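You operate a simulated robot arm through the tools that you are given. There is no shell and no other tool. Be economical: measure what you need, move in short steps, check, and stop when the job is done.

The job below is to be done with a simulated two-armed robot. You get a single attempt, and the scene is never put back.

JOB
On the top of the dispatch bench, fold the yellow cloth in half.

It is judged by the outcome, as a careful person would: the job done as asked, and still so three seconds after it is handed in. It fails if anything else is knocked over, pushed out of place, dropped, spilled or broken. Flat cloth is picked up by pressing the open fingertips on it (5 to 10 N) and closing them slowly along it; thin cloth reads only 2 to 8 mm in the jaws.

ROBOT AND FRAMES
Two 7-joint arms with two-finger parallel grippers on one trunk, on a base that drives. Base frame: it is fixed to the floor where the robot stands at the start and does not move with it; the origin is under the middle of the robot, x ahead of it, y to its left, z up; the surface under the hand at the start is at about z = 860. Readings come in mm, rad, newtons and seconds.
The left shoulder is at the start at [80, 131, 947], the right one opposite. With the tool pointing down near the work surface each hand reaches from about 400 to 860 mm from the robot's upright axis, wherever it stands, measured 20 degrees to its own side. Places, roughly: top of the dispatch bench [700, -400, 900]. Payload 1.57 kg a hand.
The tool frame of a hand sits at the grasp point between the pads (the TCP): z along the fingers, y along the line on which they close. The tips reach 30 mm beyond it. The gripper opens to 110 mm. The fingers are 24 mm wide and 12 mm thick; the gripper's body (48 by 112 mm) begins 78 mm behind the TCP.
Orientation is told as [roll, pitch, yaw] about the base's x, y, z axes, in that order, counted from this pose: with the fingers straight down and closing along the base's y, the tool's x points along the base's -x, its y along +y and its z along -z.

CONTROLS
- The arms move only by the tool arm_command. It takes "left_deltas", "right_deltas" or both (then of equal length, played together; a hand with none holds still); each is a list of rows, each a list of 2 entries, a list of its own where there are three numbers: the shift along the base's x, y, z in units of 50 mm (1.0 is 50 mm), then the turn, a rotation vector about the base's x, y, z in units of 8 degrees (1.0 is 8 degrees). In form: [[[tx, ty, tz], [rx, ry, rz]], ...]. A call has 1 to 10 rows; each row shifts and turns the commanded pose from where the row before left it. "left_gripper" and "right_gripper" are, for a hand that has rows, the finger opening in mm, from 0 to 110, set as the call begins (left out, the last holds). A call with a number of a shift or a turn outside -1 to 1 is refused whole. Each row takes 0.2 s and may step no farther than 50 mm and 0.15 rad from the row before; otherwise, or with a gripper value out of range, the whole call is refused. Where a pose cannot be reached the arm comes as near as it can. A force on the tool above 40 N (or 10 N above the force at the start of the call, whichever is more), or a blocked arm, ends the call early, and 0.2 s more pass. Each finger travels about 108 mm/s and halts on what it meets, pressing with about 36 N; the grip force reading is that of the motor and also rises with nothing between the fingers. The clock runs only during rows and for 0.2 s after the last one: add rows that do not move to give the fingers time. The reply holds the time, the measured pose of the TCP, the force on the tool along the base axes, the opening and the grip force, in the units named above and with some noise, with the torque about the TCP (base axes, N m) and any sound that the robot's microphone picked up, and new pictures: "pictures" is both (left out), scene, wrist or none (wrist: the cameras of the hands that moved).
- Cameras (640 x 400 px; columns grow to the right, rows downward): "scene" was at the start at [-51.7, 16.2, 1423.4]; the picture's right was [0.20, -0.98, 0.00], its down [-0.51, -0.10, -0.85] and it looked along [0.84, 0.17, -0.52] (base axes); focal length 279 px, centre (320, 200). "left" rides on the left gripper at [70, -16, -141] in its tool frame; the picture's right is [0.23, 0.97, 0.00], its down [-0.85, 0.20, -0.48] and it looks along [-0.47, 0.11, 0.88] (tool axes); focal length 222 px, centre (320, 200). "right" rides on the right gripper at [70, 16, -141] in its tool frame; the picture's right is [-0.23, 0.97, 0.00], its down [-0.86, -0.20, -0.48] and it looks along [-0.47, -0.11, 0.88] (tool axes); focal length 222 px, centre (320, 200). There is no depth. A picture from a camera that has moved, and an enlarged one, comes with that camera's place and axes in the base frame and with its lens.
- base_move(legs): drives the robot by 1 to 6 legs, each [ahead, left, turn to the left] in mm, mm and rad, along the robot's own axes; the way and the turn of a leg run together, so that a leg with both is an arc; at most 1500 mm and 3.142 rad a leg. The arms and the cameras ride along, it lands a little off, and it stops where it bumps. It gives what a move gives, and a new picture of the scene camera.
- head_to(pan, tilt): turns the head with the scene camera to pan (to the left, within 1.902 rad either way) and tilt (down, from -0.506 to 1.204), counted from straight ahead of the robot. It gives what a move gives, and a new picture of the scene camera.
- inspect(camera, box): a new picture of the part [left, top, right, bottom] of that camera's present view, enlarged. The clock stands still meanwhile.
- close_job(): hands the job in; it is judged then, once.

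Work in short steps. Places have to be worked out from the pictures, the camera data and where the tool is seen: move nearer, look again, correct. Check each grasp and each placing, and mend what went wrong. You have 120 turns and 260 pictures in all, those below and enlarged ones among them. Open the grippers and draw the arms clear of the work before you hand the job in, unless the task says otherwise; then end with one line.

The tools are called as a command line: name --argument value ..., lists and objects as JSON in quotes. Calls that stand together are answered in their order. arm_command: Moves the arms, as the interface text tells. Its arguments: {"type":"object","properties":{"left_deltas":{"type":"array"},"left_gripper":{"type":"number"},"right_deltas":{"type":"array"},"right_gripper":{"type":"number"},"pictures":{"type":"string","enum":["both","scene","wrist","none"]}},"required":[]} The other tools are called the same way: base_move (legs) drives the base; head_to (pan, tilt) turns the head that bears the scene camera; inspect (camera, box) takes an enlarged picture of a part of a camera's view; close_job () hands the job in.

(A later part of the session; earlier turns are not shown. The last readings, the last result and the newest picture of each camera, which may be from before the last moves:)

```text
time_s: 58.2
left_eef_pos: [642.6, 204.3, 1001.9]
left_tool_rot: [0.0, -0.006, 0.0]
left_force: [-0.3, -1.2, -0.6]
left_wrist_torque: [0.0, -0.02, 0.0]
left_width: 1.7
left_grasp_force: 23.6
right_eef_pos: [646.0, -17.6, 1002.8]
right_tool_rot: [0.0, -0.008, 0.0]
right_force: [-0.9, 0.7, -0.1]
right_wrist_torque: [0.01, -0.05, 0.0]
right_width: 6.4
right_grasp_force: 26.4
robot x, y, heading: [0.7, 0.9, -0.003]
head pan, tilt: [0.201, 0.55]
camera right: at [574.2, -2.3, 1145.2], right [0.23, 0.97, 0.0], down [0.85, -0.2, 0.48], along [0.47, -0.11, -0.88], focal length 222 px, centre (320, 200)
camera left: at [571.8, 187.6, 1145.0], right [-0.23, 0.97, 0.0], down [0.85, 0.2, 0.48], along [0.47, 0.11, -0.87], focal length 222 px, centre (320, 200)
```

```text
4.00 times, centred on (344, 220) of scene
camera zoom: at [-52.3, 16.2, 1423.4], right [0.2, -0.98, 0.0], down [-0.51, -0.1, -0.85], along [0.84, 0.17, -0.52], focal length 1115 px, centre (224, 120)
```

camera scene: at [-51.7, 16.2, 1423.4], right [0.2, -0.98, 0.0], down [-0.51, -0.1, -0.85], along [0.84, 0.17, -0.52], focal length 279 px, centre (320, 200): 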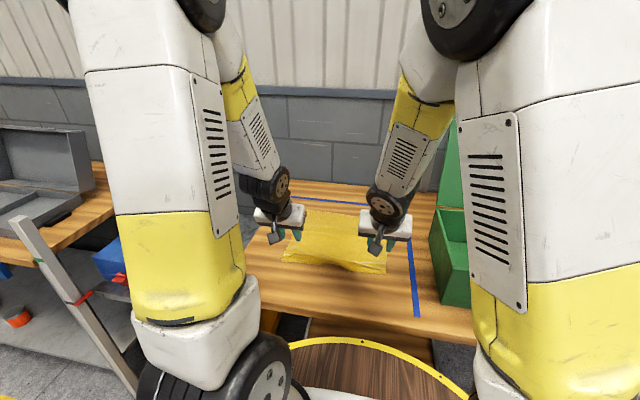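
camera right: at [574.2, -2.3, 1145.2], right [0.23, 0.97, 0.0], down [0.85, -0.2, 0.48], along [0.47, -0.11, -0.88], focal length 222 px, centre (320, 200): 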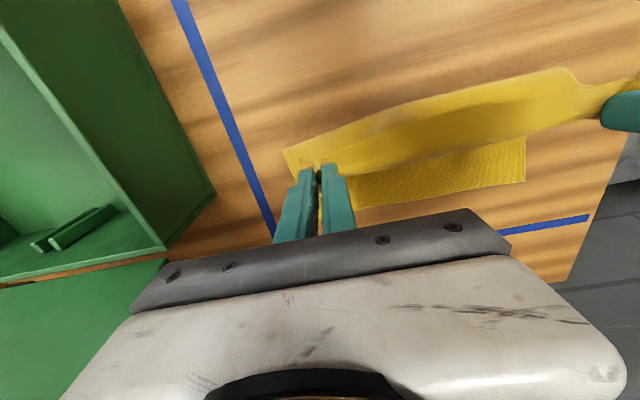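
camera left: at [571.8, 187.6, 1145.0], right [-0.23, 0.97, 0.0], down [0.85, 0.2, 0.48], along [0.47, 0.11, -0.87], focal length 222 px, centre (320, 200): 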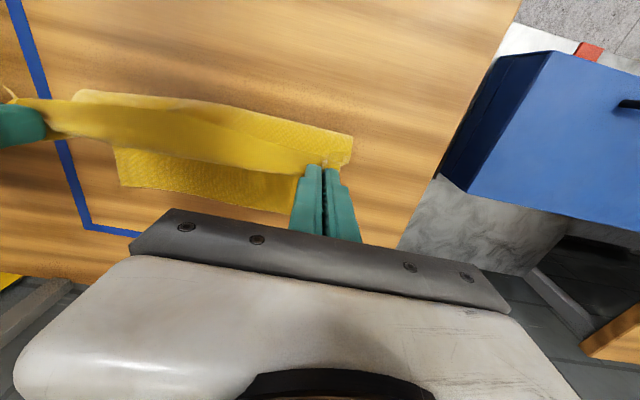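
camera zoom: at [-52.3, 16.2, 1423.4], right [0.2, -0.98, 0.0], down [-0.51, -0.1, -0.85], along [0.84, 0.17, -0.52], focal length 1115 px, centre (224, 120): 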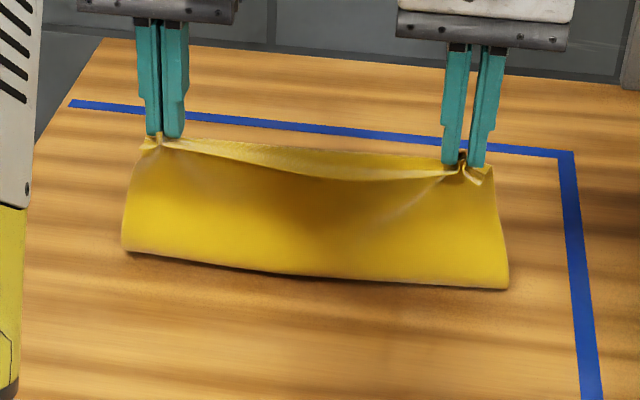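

A clean fold is forming, with the far edge at x≈766. I complete the arc forward and down, tilting the tips a little back, ending just above the far edge.

arm_command --right_deltas '[[[0.32, -0.01, -0.03], [0, 0.25, 0]], [[0.32, -0.01, -0.07], [0, 0.25, 0]], [[0.32, -0.01, -0.12], [0, 0.25, 0]], [[0.3, -0.01, -0.18], [0, 0.25, 0]], [[0.28, -0.01, -0.24], [0, 0.25, 0]], [[0.26, -0.01, -0.28], [0, 0.25, 0]], [[0.24, 0, -0.3], [0, 0.25, 0]], [[0.2, 0, -0.3], [0, 0.25, 0]], [[0.2, 0, -0.25], [0, 0.25, 0]], [[0, 0, 0], [0, 0.25, 0]]]' --left_deltas '[[[0.32, 0, -0.03], [0, 0.25, 0]], [[0.32, 0, -0.07], [0, 0.25, 0]], [[0.32, 0, -0.12], [0, 0.25, 0]], [[0.32, 0, -0.18], [0, 0.25, 0]], [[0.3, 0, -0.24], [0, 0.25, 0]], [[0.28, 0, -0.28], [0, 0.25, 0]], [[0.24, 0, -0.3], [0, 0.25, 0]], [[0.2, 0, -0.3], [0, 0.25, 0]], [[0.2, 0, -0.25], [0, 0.25, 0]], [[0, 0, 0], [0, 0.25, 0]]]' --pictures "wrist"

inspect --camera "scene" --box '[264, 170, 424, 270]'

```text
time_s: 60.4
left_eef_pos: [739.1, 200.9, 922.3]
left_tool_rot: [-0.002, 0.342, 0.0]
left_force: [0.4, -6.3, -0.5]
left_wrist_torque: [-0.18, 0.04, 0.12]
left_width: 2.0
left_grasp_force: 23.3
left hand out of reach, approached as far as the arm can: row 8, 9, 10
right_eef_pos: [726.6, -28.3, 928.1]
right_tool_rot: [0.002, 0.344, 0.003]
right_force: [-0.3, 6.8, 0.5]
right_wrist_torque: [0.2, -0.01, -0.12]
right_width: 7.0
right_grasp_force: 26.6
right hand out of reach, approached as far as the arm can: row 8, 9, 10
robot x, y, heading: [-2.3, 0.5, -0.001]
head pan, tilt: [0.201, 0.55]
camera right: at [707.0, -12.2, 1086.3], right [0.21, 0.97, -0.08], down [0.97, -0.2, 0.16], along [0.14, -0.11, -0.98], focal length 222 px, centre (320, 200)
camera left: at [721.4, 186.1, 1080.0], right [-0.21, 0.97, 0.08], down [0.97, 0.2, 0.16], along [0.14, 0.11, -0.98], focal length 222 px, centre (320, 200)
```

right: 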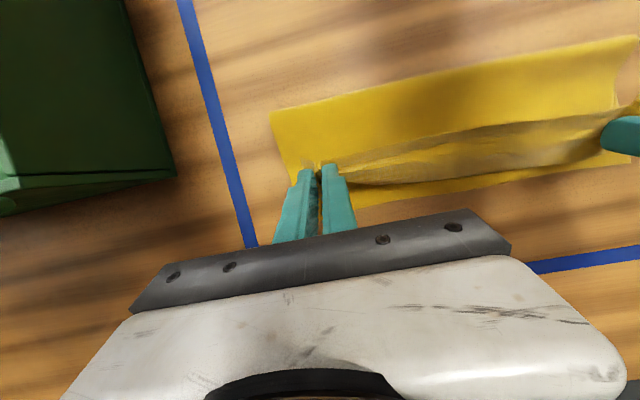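
left: 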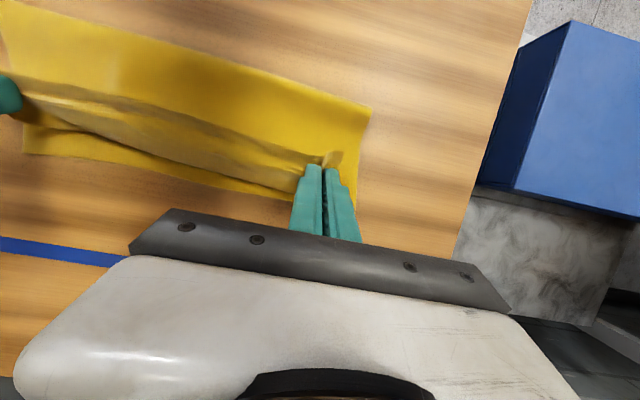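

```text
4.00 times, centred on (344, 220) of scene
camera zoom: at [-51.6, 16.2, 1423.4], right [0.2, -0.98, 0.0], down [-0.51, -0.1, -0.85], along [0.84, 0.17, -0.52], focal length 1115 px, centre (224, 120)
```

zoom: 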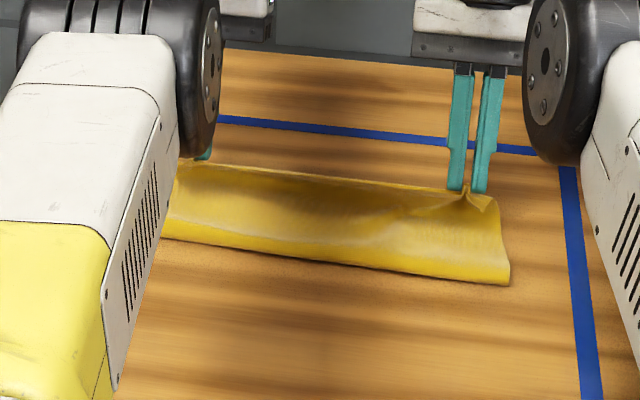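

The tilt is beyond reach, so I rotate back to vertical while finishing to x≈765, and relieve the y tension.

arm_command --right_deltas '[[[0, 0.05, 0.1], [0, -0.6, 0]], [[0, 0.05, 0], [0, -0.6, 0]], [[0, 0, 0], [0, -0.6, 0]], [[0, 0, 0], [0, -0.6, 0]], [[0, 0, 0], [0, 0, 0]]]' --left_deltas '[[[0, 0, 0.1], [0, -0.6, 0]], [[0, 0, 0], [0, -0.6, 0]], [[0, 0, 0], [0, -0.6, 0]], [[0, 0, 0], [0, -0.6, 0]], [[0, 0, 0], [0, 0, 0]]]' --pictures "wrist"

inspect --camera "scene" --box '[264, 170, 424, 270]'

```text
time_s: 61.6
left_eef_pos: [738.8, 203.2, 926.7]
left_tool_rot: [0.002, 0.005, 0.0]
left_force: [0.5, -2.7, 0.2]
left_wrist_torque: [-0.08, 0.02, 0.05]
left_width: 1.9
left_grasp_force: 23.5
right_eef_pos: [726.2, -21.7, 935.0]
right_tool_rot: [0.001, 0.006, 0.0]
right_force: [0.6, 2.7, 0.2]
right_wrist_torque: [0.09, 0.01, -0.01]
right_width: 6.9
right_grasp_force: 25.8
robot x, y, heading: [-1.4, -0.3, -0.002]
head pan, tilt: [0.201, 0.55]
camera right: at [655.4, -7.8, 1077.0], right [0.23, 0.97, 0.0], down [0.86, -0.2, 0.47], along [0.46, -0.11, -0.88], focal length 222 px, centre (320, 200)
camera left: at [670.7, 186.8, 1070.1], right [-0.23, 0.97, 0.0], down [0.86, 0.2, 0.47], along [0.46, 0.11, -0.88], focal length 222 px, centre (320, 200)
```

right: 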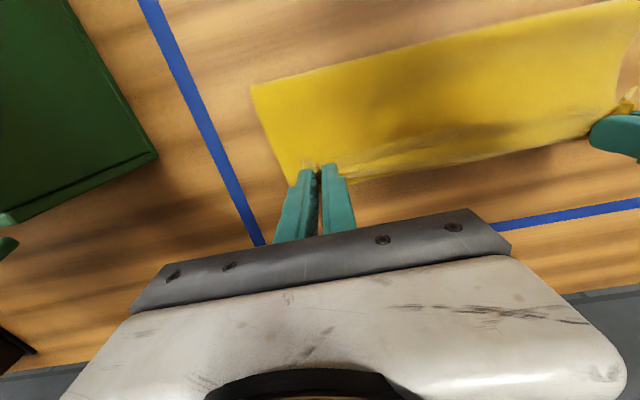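
left: 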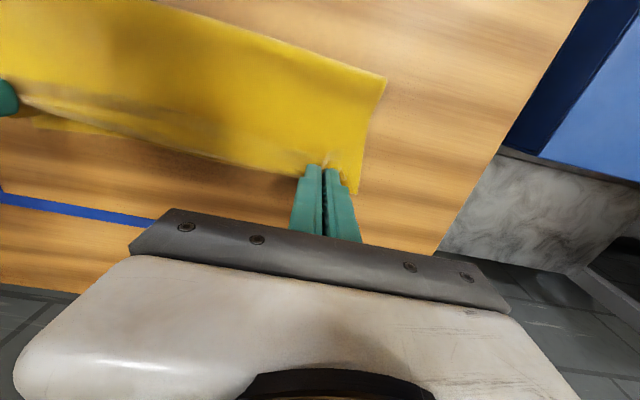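

```text
4.00 times, centred on (344, 220) of scene
camera zoom: at [-51.6, 16.2, 1423.4], right [0.2, -0.98, 0.0], down [-0.51, -0.1, -0.85], along [0.84, 0.17, -0.52], focal length 1115 px, centre (224, 120)
```

zoom: 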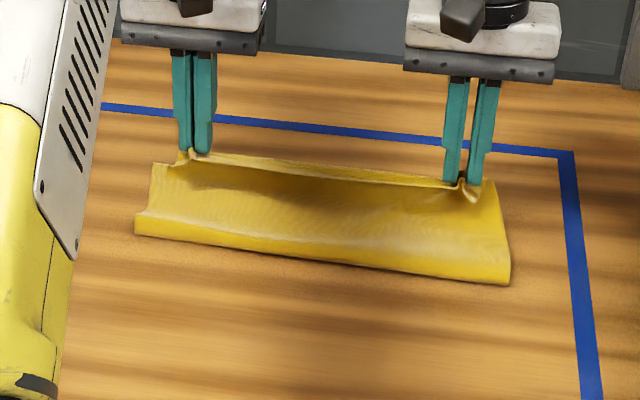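

Now the edge points forward as wanted. I move the last bit forward (right +30, left +20 mm) and down.

arm_command --right_deltas '[[[0.15, 0, -0.05], [0, 0, 0]], [[0.15, 0, -0.1], [0, 0, 0]], [[0.15, 0, -0.15], [0, 0, 0]], [[0.15, 0, -0.2], [0, 0, 0]], [[0, 0, 0], [0, 0, 0]]]' --left_deltas '[[[0.1, 0, -0.05], [0, 0, 0]], [[0.1, 0, -0.05], [0, 0, 0]], [[0.1, 0, -0.1], [0, 0, 0]], [[0.1, 0, -0.15], [0, 0, 0]], [[0, 0, 0], [0, 0, 0]]]' --pictures "wrist"

inspect --camera "scene" --box '[264, 170, 424, 270]'

```text
time_s: 62.8
left_eef_pos: [757.8, 202.6, 909.8]
left_tool_rot: [0.002, 0.006, 0.0]
left_force: [0.4, -2.8, 0.0]
left_wrist_torque: [-0.08, 0.01, 0.04]
left_width: 2.2
left_grasp_force: 23.7
right_eef_pos: [754.8, -23.3, 910.3]
right_tool_rot: [0.001, 0.007, 0.0]
right_force: [0.9, 2.2, -0.4]
right_wrist_torque: [0.1, 0.05, -0.01]
right_width: 6.7
right_grasp_force: 25.9
robot x, y, heading: [-1.1, -1.1, -0.002]
head pan, tilt: [0.201, 0.55]
camera right: at [685.6, -7.2, 1052.9], right [0.23, 0.97, 0.0], down [0.86, -0.2, 0.47], along [0.46, -0.11, -0.88], focal length 222 px, centre (320, 200)
camera left: at [690.5, 187.0, 1052.9], right [-0.23, 0.97, 0.0], down [0.86, 0.2, 0.47], along [0.46, 0.11, -0.88], focal length 222 px, centre (320, 200)
```

right: 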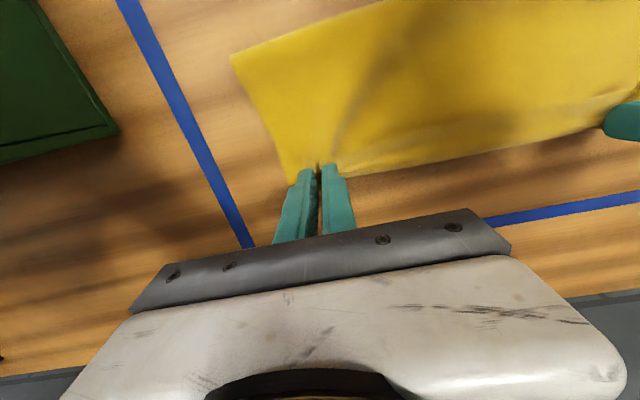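
left: 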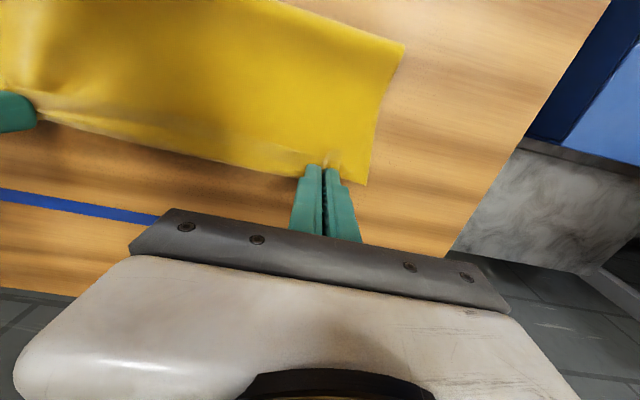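

```text
4.00 times, centred on (344, 220) of scene
camera zoom: at [-51.6, 16.2, 1423.4], right [0.2, -0.98, 0.0], down [-0.51, -0.1, -0.85], along [0.84, 0.17, -0.52], focal length 1115 px, centre (224, 120)
```

zoom: 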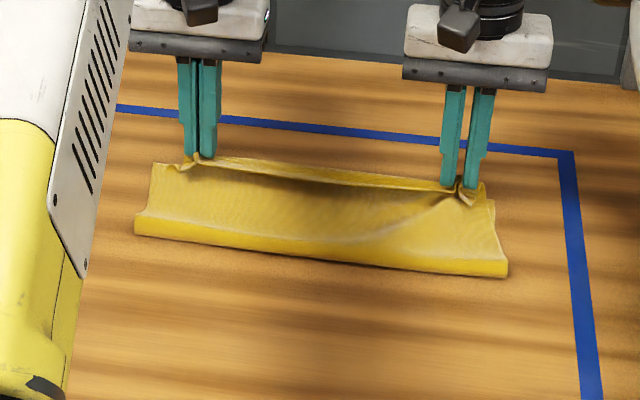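

Both layers look aligned. I lower to just above the lower layer and open gently.

arm_command --right_deltas '[[[0.03, 0, -0.12], [0, 0, 0]], [[0, 0, -0.12], [0, 0, 0]], [[0, 0, 0], [0, 0, 0]]]' --left_deltas '[[[0, 0, -0.12], [0, 0, 0]], [[0, 0, -0.12], [0, 0, 0]], [[0, 0, 0], [0, 0, 0]]]' --pictures "none"

arm_command --right_deltas '[[[0, 0, 0], [0, 0, 0]], [[0, 0, 0], [0, 0, 0]]]' --left_deltas '[[[0, 0, 0], [0, 0, 0]], [[0, 0, 0], [0, 0, 0]]]' --right_gripper 36 --left_gripper 36 --pictures "wrist"

inspect --camera "scene" --box '[264, 170, 424, 270]'

```text
time_s: 63.6
left_eef_pos: [757.8, 203.1, 897.5]
left_tool_rot: [0.0, 0.007, -0.001]
left_force: [0.2, -4.3, 1.0]
left_wrist_torque: [-0.1, -0.01, 0.05]
left_width: 1.9
left_grasp_force: 23.6
right_eef_pos: [756.0, -22.3, 898.4]
right_tool_rot: [0.001, 0.007, -0.001]
right_force: [0.6, 3.1, 2.1]
right_wrist_torque: [0.12, 0.01, -0.03]
right_width: 6.8
right_grasp_force: 26.3
robot x, y, heading: [3.3, -2.7, -0.001]
head pan, tilt: [0.201, 0.55]
```

```text
time_s: 64.2
left_eef_pos: [757.3, 204.5, 897.3]
left_tool_rot: [-0.001, 0.009, 0.0]
left_force: [0.6, 0.2, -0.3]
left_wrist_torque: [0.0, 0.01, -0.01]
left_width: 36.2
left_grasp_force: 0.1
right_eef_pos: [755.7, -23.3, 897.8]
right_tool_rot: [0.0, 0.006, -0.001]
right_force: [0.3, 0.3, -0.3]
right_wrist_torque: [-0.01, -0.01, 0.02]
right_width: 36.0
right_grasp_force: 0.1
robot x, y, heading: [1.2, 0.4, 0.003]
head pan, tilt: [0.201, 0.55]
camera right: at [686.4, -7.9, 1041.0], right [0.23, 0.97, 0.0], down [0.86, -0.2, 0.47], along [0.46, -0.11, -0.88], focal length 222 px, centre (320, 200)
camera left: at [690.5, 187.3, 1040.7], right [-0.23, 0.97, 0.0], down [0.86, 0.2, 0.47], along [0.46, 0.11, -0.88], focal length 222 px, centre (320, 200)
```

right: 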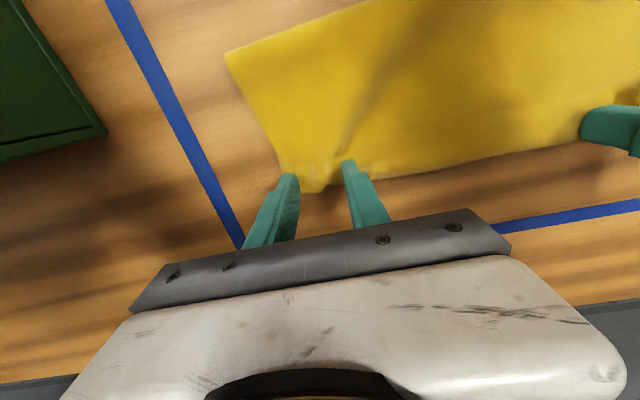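
left: 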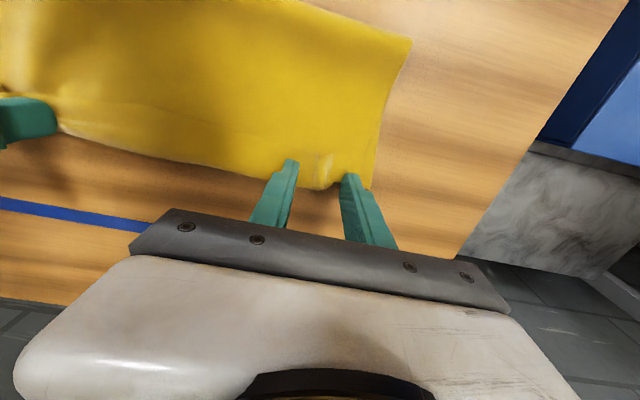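

```text
4.00 times, centred on (344, 220) of scene
camera zoom: at [-51.6, 16.2, 1423.4], right [0.2, -0.98, 0.0], down [-0.51, -0.1, -0.85], along [0.84, 0.17, -0.52], focal length 1115 px, centre (224, 120)
```

zoom: 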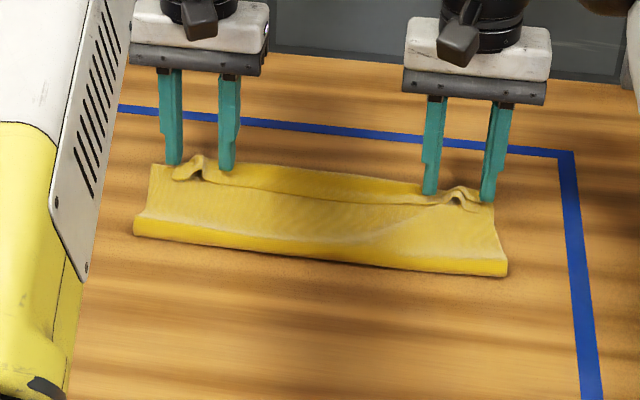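

Released. I lift straight up and back off, then look.

arm_command --right_deltas '[[[0, 0, 0.5], [0, 0, 0]], [[0, 0, 0.8], [0, 0, 0]], [[-0.8, 0, 0.5], [0, 0, 0]], [[-0.9, 0, 0.2], [0, 0, 0]], [[-0.9, 0, 0], [0, 0, 0]], [[0, 0, 0], [0, 0, 0]]]' --left_deltas '[[[0, 0, 0.5], [0, 0, 0]], [[0, 0, 0.8], [0, 0, 0]], [[-0.8, 0, 0.5], [0, 0, 0]], [[-0.9, 0, 0.2], [0, 0, 0]], [[-0.9, 0, 0], [0, 0, 0]], [[0, 0, 0], [0, 0, 0]]]' --pictures "none"

inspect --camera "right" --box '[240, 60, 560, 260]'

inspect --camera "left" --box '[80, 60, 400, 260]'

inspect --camera "scene" --box '[274, 180, 418, 270]'

```text
time_s: 65.6
left_eef_pos: [627.9, 202.6, 999.6]
left_tool_rot: [0.0, 0.006, -0.001]
left_force: [-0.2, 0.4, -0.1]
left_wrist_torque: [0.0, -0.01, 0.03]
left_width: 36.2
left_grasp_force: 0.0
right_eef_pos: [627.2, -21.7, 999.5]
right_tool_rot: [-0.001, 0.005, -0.001]
right_force: [1.0, 0.4, 0.3]
right_wrist_torque: [0.02, -0.01, -0.01]
right_width: 36.0
right_grasp_force: 0.0
robot x, y, heading: [3.5, -3.6, -0.002]
head pan, tilt: [0.201, 0.55]
```

```text
2.00 times, centred on (400, 160) of right
camera zoom: at [557.1, -6.8, 1143.2], right [0.23, 0.97, 0.0], down [0.86, -0.2, 0.47], along [0.46, -0.11, -0.88], focal length 444 px, centre (160, 280)
```

zoom: 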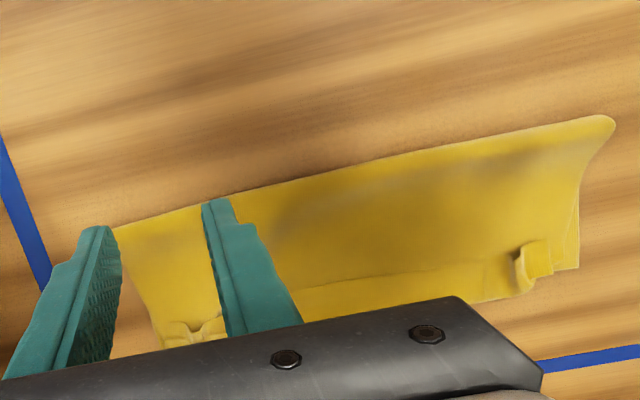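

```text
2.00 times, centred on (240, 160) of left
camera zoom: at [559.1, 184.9, 1142.5], right [-0.23, 0.97, 0.0], down [0.86, 0.2, 0.47], along [0.46, 0.11, -0.88], focal length 444 px, centre (480, 280)
```

zoom: 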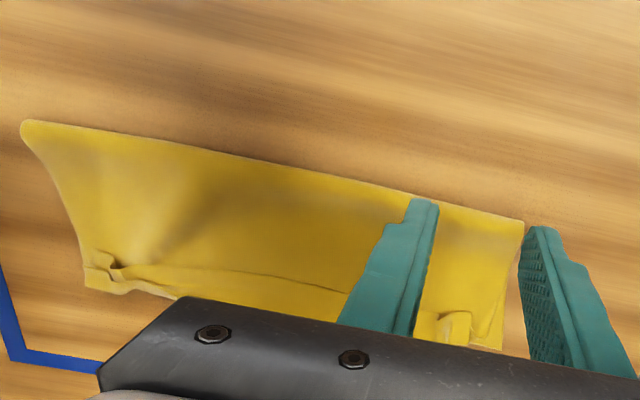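

```text
4.44 times, centred on (346, 225) of scene
camera zoom: at [-51.7, 16.2, 1423.4], right [0.2, -0.98, 0.0], down [-0.51, -0.1, -0.85], along [0.84, 0.17, -0.52], focal length 1239 px, centre (204, 89)
```

zoom: 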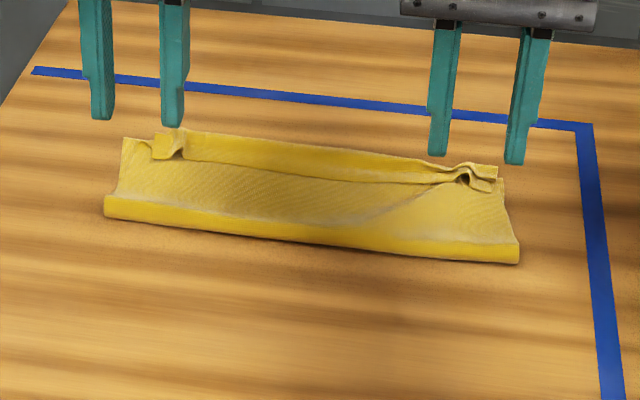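

I look closer at the strip along the far edge.

inspect --camera "left" --box '[110, 160, 270, 260]'

inspect --camera "right" --box '[400, 130, 560, 230]'

inspect --camera "scene" --box '[296, 195, 400, 260]'

```text
4.00 times, centred on (190, 210) of left
camera zoom: at [559.1, 184.9, 1142.5], right [-0.23, 0.97, 0.0], down [0.86, 0.2, 0.47], along [0.46, 0.11, -0.88], focal length 888 px, centre (840, 160)
```

zoom: 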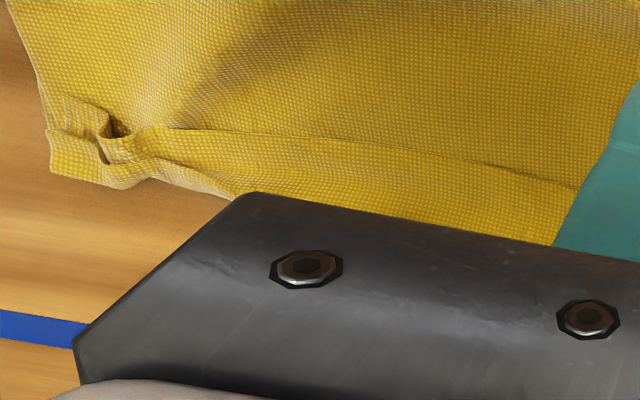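

```text
4.00 times, centred on (480, 180) of right
camera zoom: at [557.1, -6.8, 1143.2], right [0.23, 0.97, 0.0], down [0.86, -0.2, 0.47], along [0.46, -0.11, -0.88], focal length 888 px, centre (-320, 280)
```

zoom: 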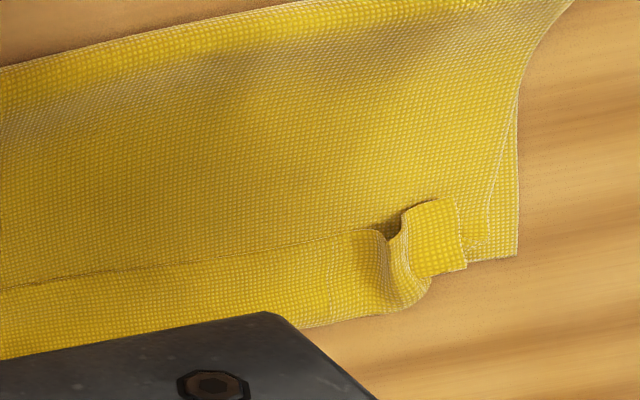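

```text
6.15 times, centred on (348, 228) of scene
camera zoom: at [-51.7, 16.2, 1423.4], right [0.2, -0.98, 0.0], down [-0.51, -0.1, -0.85], along [0.84, 0.17, -0.52], focal length 1715 px, centre (148, 31)
```

zoom: 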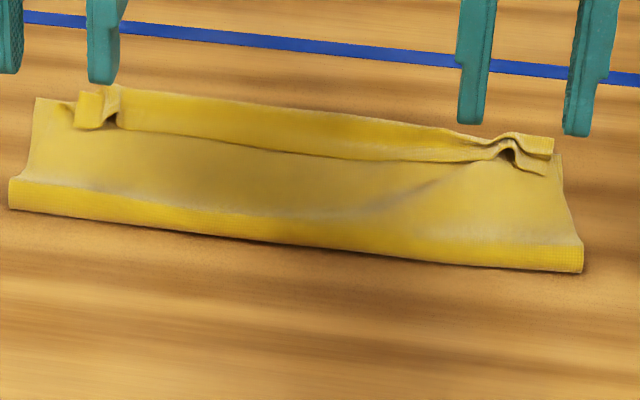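

The old hem crease folded back again, about 20 mm. The corner ridges stand up in the hem, so I can pinch those at the free edge and flip the hem over. First I drag the whole folded cloth ~75 mm toward the robot for better reach: closed tips pressed on the middle of the fold at both sides.

arm_command --right_deltas '[[[0.7, 0.1, 0], [0, 0, 0]], [[0.7, 0.1, -0.2], [0, 0, 0]], [[0, 0, -0.8], [0, 0, 0]], [[0, 0, -0.6], [0, 0, 0]], [[0, 0, -0.3], [0, 0, 0]], [[0, 0, -0.15], [0, 0, 0]], [[0, 0, 0], [0, 0, 0]]]' --left_deltas '[[[0.7, -0.1, 0], [0, 0, 0]], [[0.7, -0.1, -0.2], [0, 0, 0]], [[0, 0, -0.8], [0, 0, 0]], [[0, 0, -0.6], [0, 0, 0]], [[0, 0, -0.3], [0, 0, 0]], [[0, 0, -0.15], [0, 0, 0]], [[0, 0, 0], [0, 0, 0]]]' --right_gripper 0 --left_gripper 0 --pictures "none"

```text
time_s: 67.2
left_eef_pos: [699.0, 193.4, 895.8]
left_tool_rot: [0.001, 0.008, -0.001]
left_force: [-0.6, -1.0, 0.3]
left_wrist_torque: [-0.01, -0.02, 0.01]
left_width: 0.0
left_grasp_force: 21.4
right_eef_pos: [698.1, -12.7, 894.6]
right_tool_rot: [0.0, 0.008, 0.001]
right_force: [0.4, -0.3, -0.1]
right_wrist_torque: [0.01, -0.02, 0.03]
right_width: 0.0
right_grasp_force: 21.3
robot x, y, heading: [1.0, -1.3, 0.0]
head pan, tilt: [0.201, 0.55]
```

Not pressing yet; I go down a bit more.

arm_command --right_deltas '[[[0, 0, -0.04], [0, 0, 0]], [[0, 0, -0.02], [0, 0, 0]], [[0, 0, 0], [0, 0, 0]]]' --left_deltas '[[[0, 0, -0.05], [0, 0, 0]], [[0, 0, -0.02], [0, 0, 0]], [[0, 0, 0], [0, 0, 0]]]' --pictures "none"

```text
time_s: 68.0
left_eef_pos: [699.1, 193.0, 891.5]
left_tool_rot: [0.001, 0.007, 0.0]
left_force: [0.6, 0.9, 0.1]
left_wrist_torque: [0.03, 0.03, 0.03]
left_width: 0.0
left_grasp_force: 20.6
right_eef_pos: [697.6, -11.5, 893.7]
right_tool_rot: [0.0, 0.006, -0.001]
right_force: [0.2, 0.0, -0.1]
right_wrist_torque: [0.01, 0.0, 0.04]
right_width: 0.0
right_grasp_force: 21.2
robot x, y, heading: [0.0, 2.7, 0.001]
head pan, tilt: [0.201, 0.55]
```

arm_command --right_deltas '[[[0, 0, -0.04], [0, 0, 0]], [[0, 0, 0], [0, 0, 0]]]' --left_deltas '[[[0, 0, -0.02], [0, 0, 0]], [[0, 0, 0], [0, 0, 0]]]' --pictures "none"

```text
time_s: 68.6
left_eef_pos: [697.4, 192.2, 892.5]
left_tool_rot: [-0.001, 0.007, -0.002]
left_force: [0.9, 1.8, 3.9]
left_wrist_torque: [-0.02, -0.06, -0.01]
left_width: 0.0
left_grasp_force: 21.5
right_eef_pos: [696.2, -12.6, 892.3]
right_tool_rot: [0.0, 0.006, 0.0]
right_force: [0.5, -0.5, 6.2]
right_wrist_torque: [-0.02, -0.04, 0.01]
right_width: 0.1
right_grasp_force: 21.5
robot x, y, heading: [-0.2, 0.2, -0.001]
head pan, tilt: [0.201, 0.55]
```

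Contact at 4–6 N. I add 1 mm and drag back 75 mm.

arm_command --right_deltas '[[[0, 0, -0.015], [0, 0, 0]], [[-0.16, 0, 0], [0, 0, 0]], [[-0.17, 0, 0], [0, 0, 0]], [[-0.17, 0, 0], [0, 0, 0]], [[-0.17, 0, 0], [0, 0, 0]], [[-0.17, 0, 0], [0, 0, 0]], [[-0.17, 0, 0], [0, 0, 0]], [[-0.17, 0, 0], [0, 0, 0]], [[-0.17, 0, 0], [0, 0, 0]], [[-0.15, 0, 0], [0, 0, 0]]]' --left_deltas '[[[0, 0, -0.02], [0, 0, 0]], [[-0.16, 0, 0], [0, 0, 0]], [[-0.17, 0, 0], [0, 0, 0]], [[-0.17, 0, 0], [0, 0, 0]], [[-0.17, 0, 0], [0, 0, 0]], [[-0.17, 0, 0], [0, 0, 0]], [[-0.17, 0, 0], [0, 0, 0]], [[-0.17, 0, 0], [0, 0, 0]], [[-0.17, 0, 0], [0, 0, 0]], [[-0.15, 0, 0], [0, 0, 0]]]' --pictures "none"

inspect --camera "scene" --box '[274, 180, 418, 270]'

```text
time_s: 70.8
left_eef_pos: [625.5, 193.2, 892.1]
left_tool_rot: [0.0, 0.003, 0.0]
left_force: [6.3, 0.5, 33.3]
left_wrist_torque: [-0.02, -0.24, 0.01]
left_width: 0.3
left_grasp_force: 21.5
right_eef_pos: [621.1, -11.6, 891.0]
right_tool_rot: [0.0, 0.005, 0.0]
right_force: [4.4, 1.1, 23.1]
right_wrist_torque: [0.04, -0.2, 0.01]
right_width: 0.2
right_grasp_force: 21.1
robot x, y, heading: [-2.4, 0.1, 0.001]
head pan, tilt: [0.201, 0.55]
```

```text
4.44 times, centred on (346, 225) of scene
camera zoom: at [-53.0, 15.9, 1423.4], right [0.2, -0.98, 0.0], down [-0.51, -0.1, -0.85], along [0.84, 0.17, -0.52], focal length 1239 px, centre (204, 89)
```

zoom: 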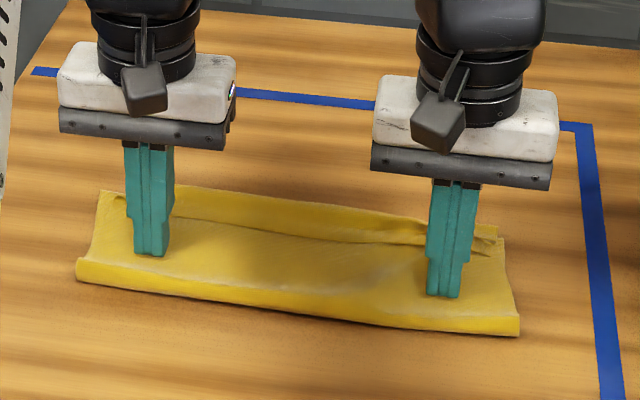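

The cloth moved as planned. I lift off and look at the hem.

arm_command --right_deltas '[[[0, 0, 0.4], [0, 0, 0]], [[0, 0, 0.9], [0, 0, 0]], [[-0.6, -0.2, 0.6], [0, 0, 0]], [[-0.8, -0.3, 0.3], [0, 0, 0]], [[0, 0, 0], [0, 0, 0]]]' --left_deltas '[[[0, 0, 0.4], [0, 0, 0]], [[0, 0, 0.9], [0, 0, 0]], [[-0.6, 0.2, 0.6], [0, 0, 0]], [[-0.8, 0.3, 0.3], [0, 0, 0]], [[0, 0, 0], [0, 0, 0]]]' --pictures "none"

inspect --camera "right" --box '[280, 60, 600, 260]'

inspect --camera "left" --box '[40, 60, 360, 260]'

inspect --camera "scene" --box '[284, 200, 412, 280]'

```text
time_s: 72.0
left_eef_pos: [554.8, 218.4, 1000.7]
left_tool_rot: [0.0, 0.007, 0.001]
left_force: [0.4, 0.1, -0.1]
left_wrist_torque: [0.01, -0.05, 0.0]
left_width: 0.0
left_grasp_force: 21.4
right_eef_pos: [550.3, -38.8, 1000.2]
right_tool_rot: [0.001, 0.007, 0.0]
right_force: [0.6, -0.2, 0.7]
right_wrist_torque: [-0.01, -0.02, 0.03]
right_width: 0.1
right_grasp_force: 21.1
robot x, y, heading: [-1.4, -0.1, 0.004]
head pan, tilt: [0.201, 0.55]
```

```text
2.00 times, centred on (440, 160) of right
camera zoom: at [481.0, -22.8, 1142.5], right [0.23, 0.97, 0.0], down [0.86, -0.2, 0.47], along [0.46, -0.11, -0.88], focal length 444 px, centre (80, 280)
```

zoom: 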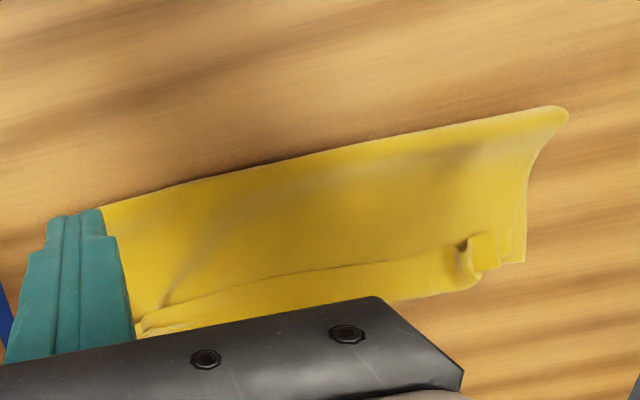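

```text
2.00 times, centred on (200, 160) of left
camera zoom: at [486.5, 202.0, 1143.3], right [-0.23, 0.97, 0.0], down [0.86, 0.2, 0.47], along [0.46, 0.11, -0.88], focal length 444 px, centre (560, 280)
```

zoom: 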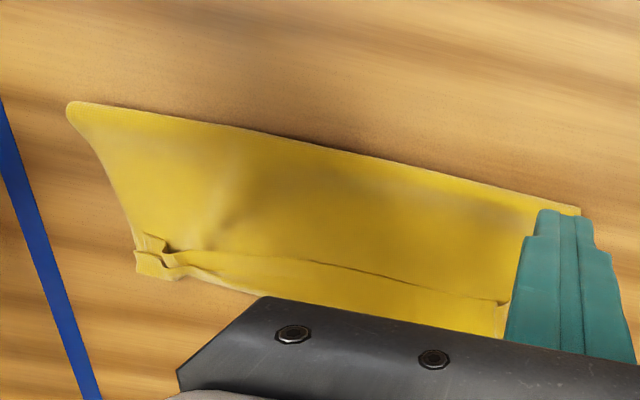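

```text
5.00 times, centred on (348, 240) of scene
camera zoom: at [-51.7, 16.2, 1423.4], right [0.2, -0.98, 0.0], down [-0.51, -0.1, -0.85], along [0.84, 0.17, -0.52], focal length 1394 px, centre (180, 0)
```

zoom: 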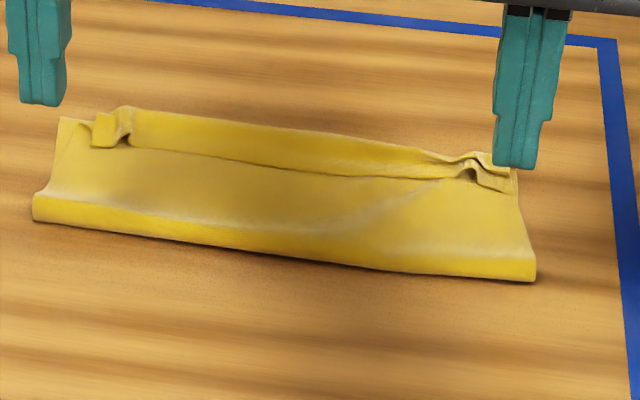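

The corner ridges in the hem stand at about (657–688, 200) on the left and (663–685, -23) on the right, free edge toward the robot. I approach with tilted fingers (tips forward), closing along y, to pinch just the ridge's free-edge end.

arm_command --right_deltas '[[[0.3, 0.05, 0], [0, -1, 0]], [[0.4, 0.05, -0.2], [0, -1, 0]], [[0.4, 0.05, -0.3], [0, -1, 0]], [[0.4, 0.05, -0.3], [0, -1, 0]], [[0.4, 0.05, -0.3], [0, -1, 0]], [[0.14, 0.05, -0.3], [0, 0, 0]], [[0, 0, 0], [0, 0, 0]]]' --left_deltas '[[[0.3, -0.07, 0], [0, -1, 0]], [[0.4, -0.07, -0.2], [0, -1, 0]], [[0.4, -0.07, -0.3], [0, -1, 0]], [[0.4, -0.07, -0.3], [0, -1, 0]], [[0.32, -0.06, -0.3], [0, -1, 0]], [[0, -0.04, -0.3], [0, 0, 0]], [[0, 0, 0], [0, 0, 0]]]' --right_gripper 32 --left_gripper 32 --pictures "none"

inspect --camera "right" --box '[240, 80, 400, 180]'

inspect --camera "left" --box '[240, 80, 400, 180]'

```text
time_s: 73.6
left_eef_pos: [644.6, 199.0, 930.3]
left_tool_rot: [0.0, -0.693, 0.002]
left_force: [-0.1, 0.3, -0.1]
left_wrist_torque: [0.01, 0.0, -0.04]
left_width: 32.0
left_grasp_force: 0.0
right_eef_pos: [654.2, -21.8, 930.3]
right_tool_rot: [0.0, -0.692, 0.002]
right_force: [-0.4, 0.4, 0.2]
right_wrist_torque: [-0.02, -0.03, -0.01]
right_width: 32.0
right_grasp_force: 0.1
robot x, y, heading: [0.4, 1.7, 0.001]
head pan, tilt: [0.201, 0.55]
```

```text
4.00 times, centred on (320, 130) of right
camera zoom: at [508.5, -7.2, 995.1], right [0.18, 0.97, 0.15], down [0.35, -0.2, 0.91], along [0.92, -0.11, -0.38], focal length 888 px, centre (320, 480)
```

zoom: 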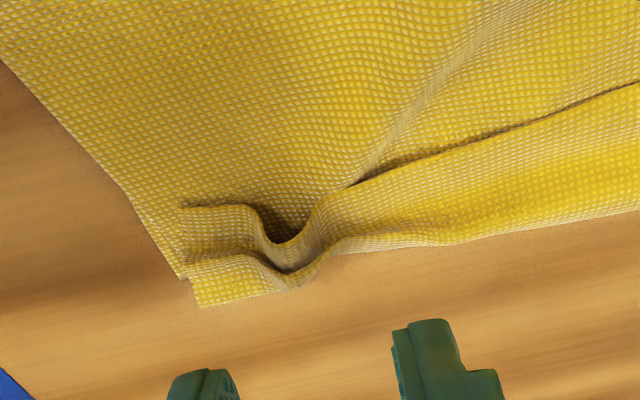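

```text
4.00 times, centred on (320, 130) of left
camera zoom: at [501.3, 183.4, 996.2], right [-0.18, 0.97, -0.15], down [0.35, 0.2, 0.91], along [0.92, 0.11, -0.38], focal length 888 px, centre (320, 480)
```

zoom: 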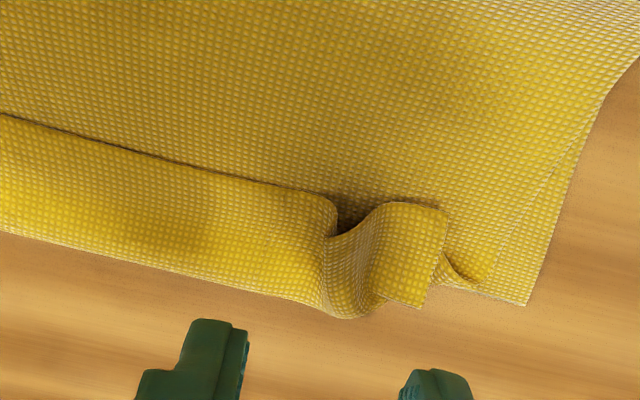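

Clear view: both arches stand open. I fine-adjust and descend with the fingers straddling them.

arm_command --right_deltas '[[[-0.05, -0.07, -0.2], [0, 0, 0]], [[0, 0, -0.3], [0, 0, 0]], [[0, 0, -0.14], [0, 0, 0]], [[0, 0, 0], [0, 0, 0]]]' --left_deltas '[[[-0.05, 0.02, -0.2], [0, 0, 0]], [[0, 0, -0.3], [0, 0, 0]], [[0, 0, -0.14], [0, 0, 0]], [[0, 0, 0], [0, 0, 0]]]' --pictures "none"

inspect --camera "right" --box '[240, 60, 400, 160]'

inspect --camera "left" --box '[240, 60, 400, 160]'

```text
time_s: 74.6
left_eef_pos: [642.7, 199.0, 898.1]
left_tool_rot: [0.001, -0.691, -0.001]
left_force: [0.2, 1.2, -0.3]
left_wrist_torque: [-0.01, -0.01, -0.01]
left_width: 32.1
left_grasp_force: 0.1
right_eef_pos: [650.5, -27.6, 899.2]
right_tool_rot: [-0.002, -0.691, -0.001]
right_force: [-0.1, -0.9, 0.1]
right_wrist_torque: [0.01, 0.02, 0.0]
right_width: 32.2
right_grasp_force: 0.1
robot x, y, heading: [1.1, 1.1, -0.002]
head pan, tilt: [0.201, 0.55]
```

```text
4.00 times, centred on (320, 110) of right
camera zoom: at [505.9, -11.9, 963.4], right [0.18, 0.97, 0.14], down [0.35, -0.2, 0.91], along [0.92, -0.11, -0.38], focal length 888 px, centre (320, 560)
```

zoom: 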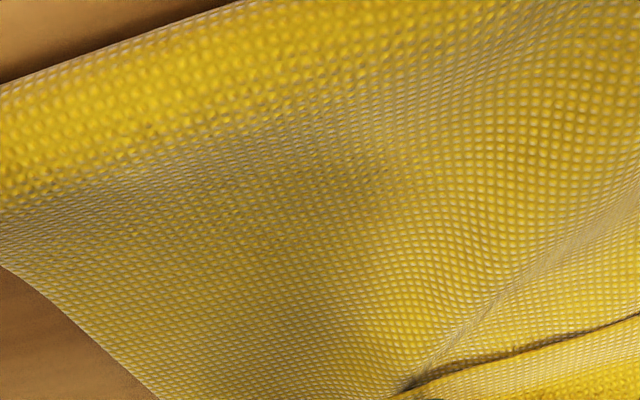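

```text
4.00 times, centred on (320, 110) of left
camera zoom: at [499.7, 183.8, 963.6], right [-0.18, 0.97, -0.15], down [0.35, 0.2, 0.91], along [0.92, 0.11, -0.38], focal length 888 px, centre (320, 560)
```

zoom: 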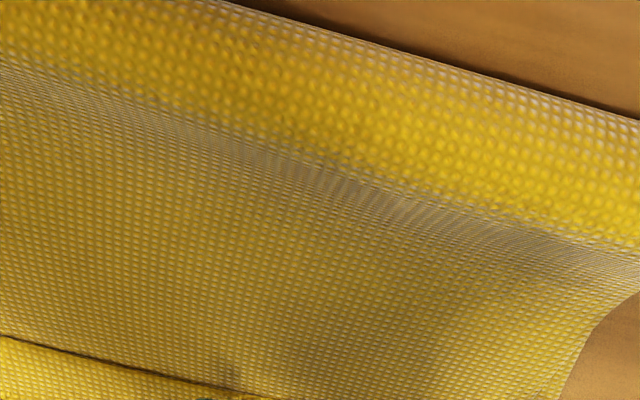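

inspect --camera "right" --box '[240, 120, 400, 220]'

inspect --camera "left" --box '[240, 120, 400, 220]'

```text
4.00 times, centred on (320, 170) of right
camera zoom: at [505.9, -11.9, 963.4], right [0.18, 0.97, 0.14], down [0.35, -0.2, 0.91], along [0.92, -0.11, -0.38], focal length 888 px, centre (320, 320)
```

zoom: 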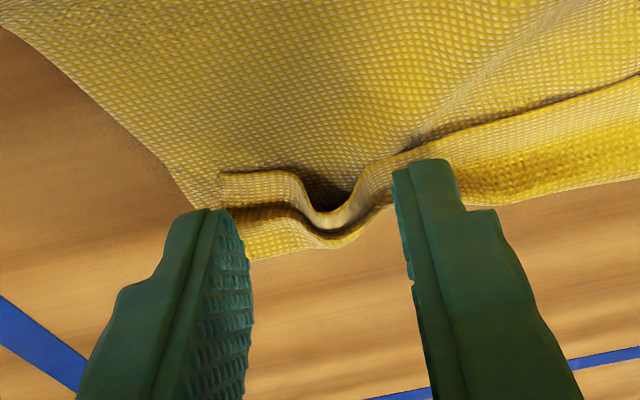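

```text
4.00 times, centred on (320, 170) of left
camera zoom: at [499.7, 183.8, 963.6], right [-0.18, 0.97, -0.15], down [0.35, 0.2, 0.91], along [0.92, 0.11, -0.38], focal length 888 px, centre (320, 320)
```

zoom: 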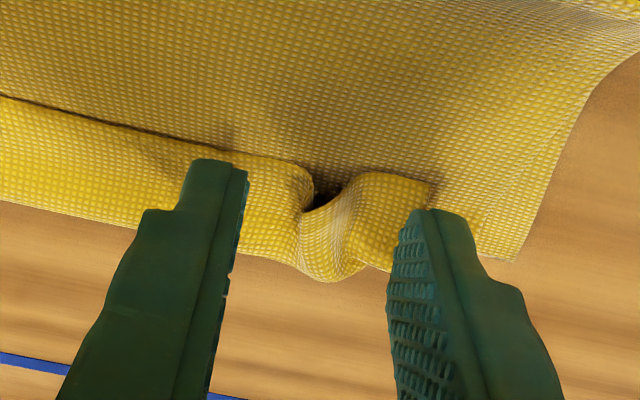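

The fingers straddle both arches well. I lower 2 mm and close gradually.

arm_command --right_deltas '[[[0, 0, -0.05], [0, 0, 0]], [[0, 0, 0], [0, 0, 0]]]' --left_deltas '[[[0, 0.04, -0.04], [0, 0, 0]], [[0, 0, 0], [0, 0, 0]]]' --right_gripper 20 --left_gripper 20 --pictures "none"

arm_command --right_deltas '[[[0, 0, 0], [0, 0, 0]], [[0, 0, 0], [0, 0, 0]]]' --left_deltas '[[[0, 0, 0], [0, 0, 0]], [[0, 0, 0], [0, 0, 0]]]' --right_gripper 10 --left_gripper 10 --pictures "none"

arm_command --right_deltas '[[[0, 0, 0], [0, 0, 0]], [[0, 0, 0], [0, 0, 0]]]' --left_deltas '[[[0, 0, 0], [0, 0, 0]], [[0, 0, 0], [0, 0, 0]]]' --right_gripper 0 --left_gripper 0 --pictures "none"

inspect --camera "right" --box '[240, 110, 400, 210]'

inspect --camera "left" --box '[240, 110, 400, 210]'

```text
time_s: 75.2
left_eef_pos: [642.0, 201.1, 896.4]
left_tool_rot: [0.001, -0.691, 0.001]
left_force: [0.5, -0.6, -0.1]
left_wrist_torque: [-0.01, 0.0, 0.05]
left_width: 20.3
left_grasp_force: 0.1
right_eef_pos: [650.8, -26.9, 896.0]
right_tool_rot: [0.0, -0.692, 0.001]
right_force: [-0.8, -0.9, -0.6]
right_wrist_torque: [0.01, 0.02, -0.01]
right_width: 19.9
right_grasp_force: 0.0
robot x, y, heading: [1.7, -0.3, -0.003]
head pan, tilt: [0.201, 0.55]
```

```text
time_s: 75.8
left_eef_pos: [642.6, 201.6, 895.8]
left_tool_rot: [0.0, -0.691, 0.0]
left_force: [0.1, 1.0, 0.0]
left_wrist_torque: [-0.01, 0.0, 0.0]
left_width: 10.1
left_grasp_force: 0.1
right_eef_pos: [651.3, -26.7, 895.9]
right_tool_rot: [0.0, -0.691, 0.001]
right_force: [1.1, 0.2, 0.3]
right_wrist_torque: [0.0, 0.01, 0.01]
right_width: 9.9
right_grasp_force: 0.0
robot x, y, heading: [0.4, -3.0, 0.001]
head pan, tilt: [0.201, 0.55]
```

```text
time_s: 76.4
left_eef_pos: [642.3, 201.8, 895.4]
left_tool_rot: [0.0, -0.69, 0.0]
left_force: [0.2, 0.8, 0.6]
left_wrist_torque: [0.0, 0.02, -0.01]
left_width: 1.6
left_grasp_force: 23.3
right_eef_pos: [650.1, -26.3, 895.8]
right_tool_rot: [0.0, -0.69, 0.001]
right_force: [0.0, -0.6, 0.8]
right_wrist_torque: [-0.01, 0.0, -0.02]
right_width: 1.1
right_grasp_force: 22.6
robot x, y, heading: [-2.5, 0.2, -0.001]
head pan, tilt: [0.201, 0.55]
```

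```text
4.00 times, centred on (320, 160) of right
camera zoom: at [505.9, -11.3, 960.8], right [0.18, 0.97, 0.14], down [0.35, -0.2, 0.91], along [0.92, -0.11, -0.38], focal length 888 px, centre (320, 360)
```

zoom: 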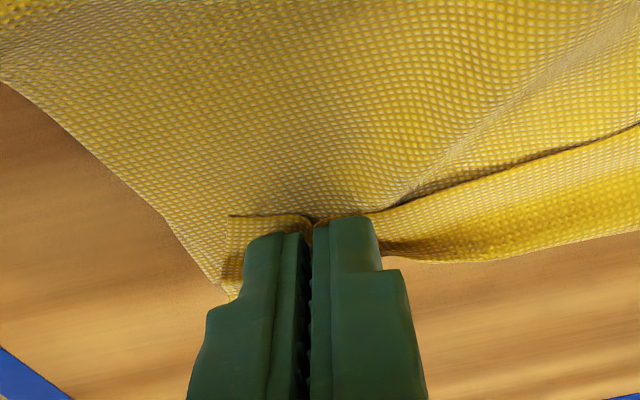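

```text
4.00 times, centred on (320, 160) of left
camera zoom: at [499.6, 185.8, 961.6], right [-0.18, 0.97, -0.15], down [0.35, 0.2, 0.91], along [0.92, 0.11, -0.38], focal length 888 px, centre (320, 360)
```

zoom: 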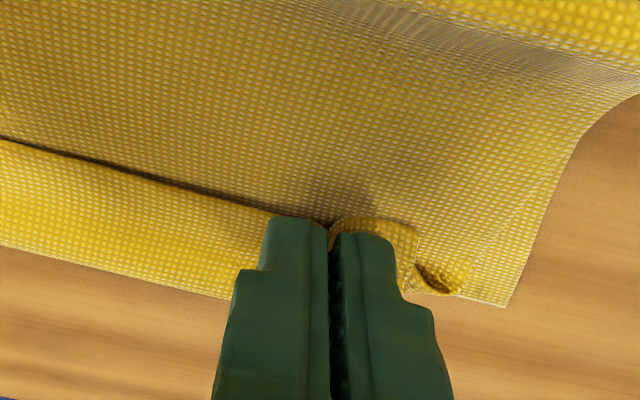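

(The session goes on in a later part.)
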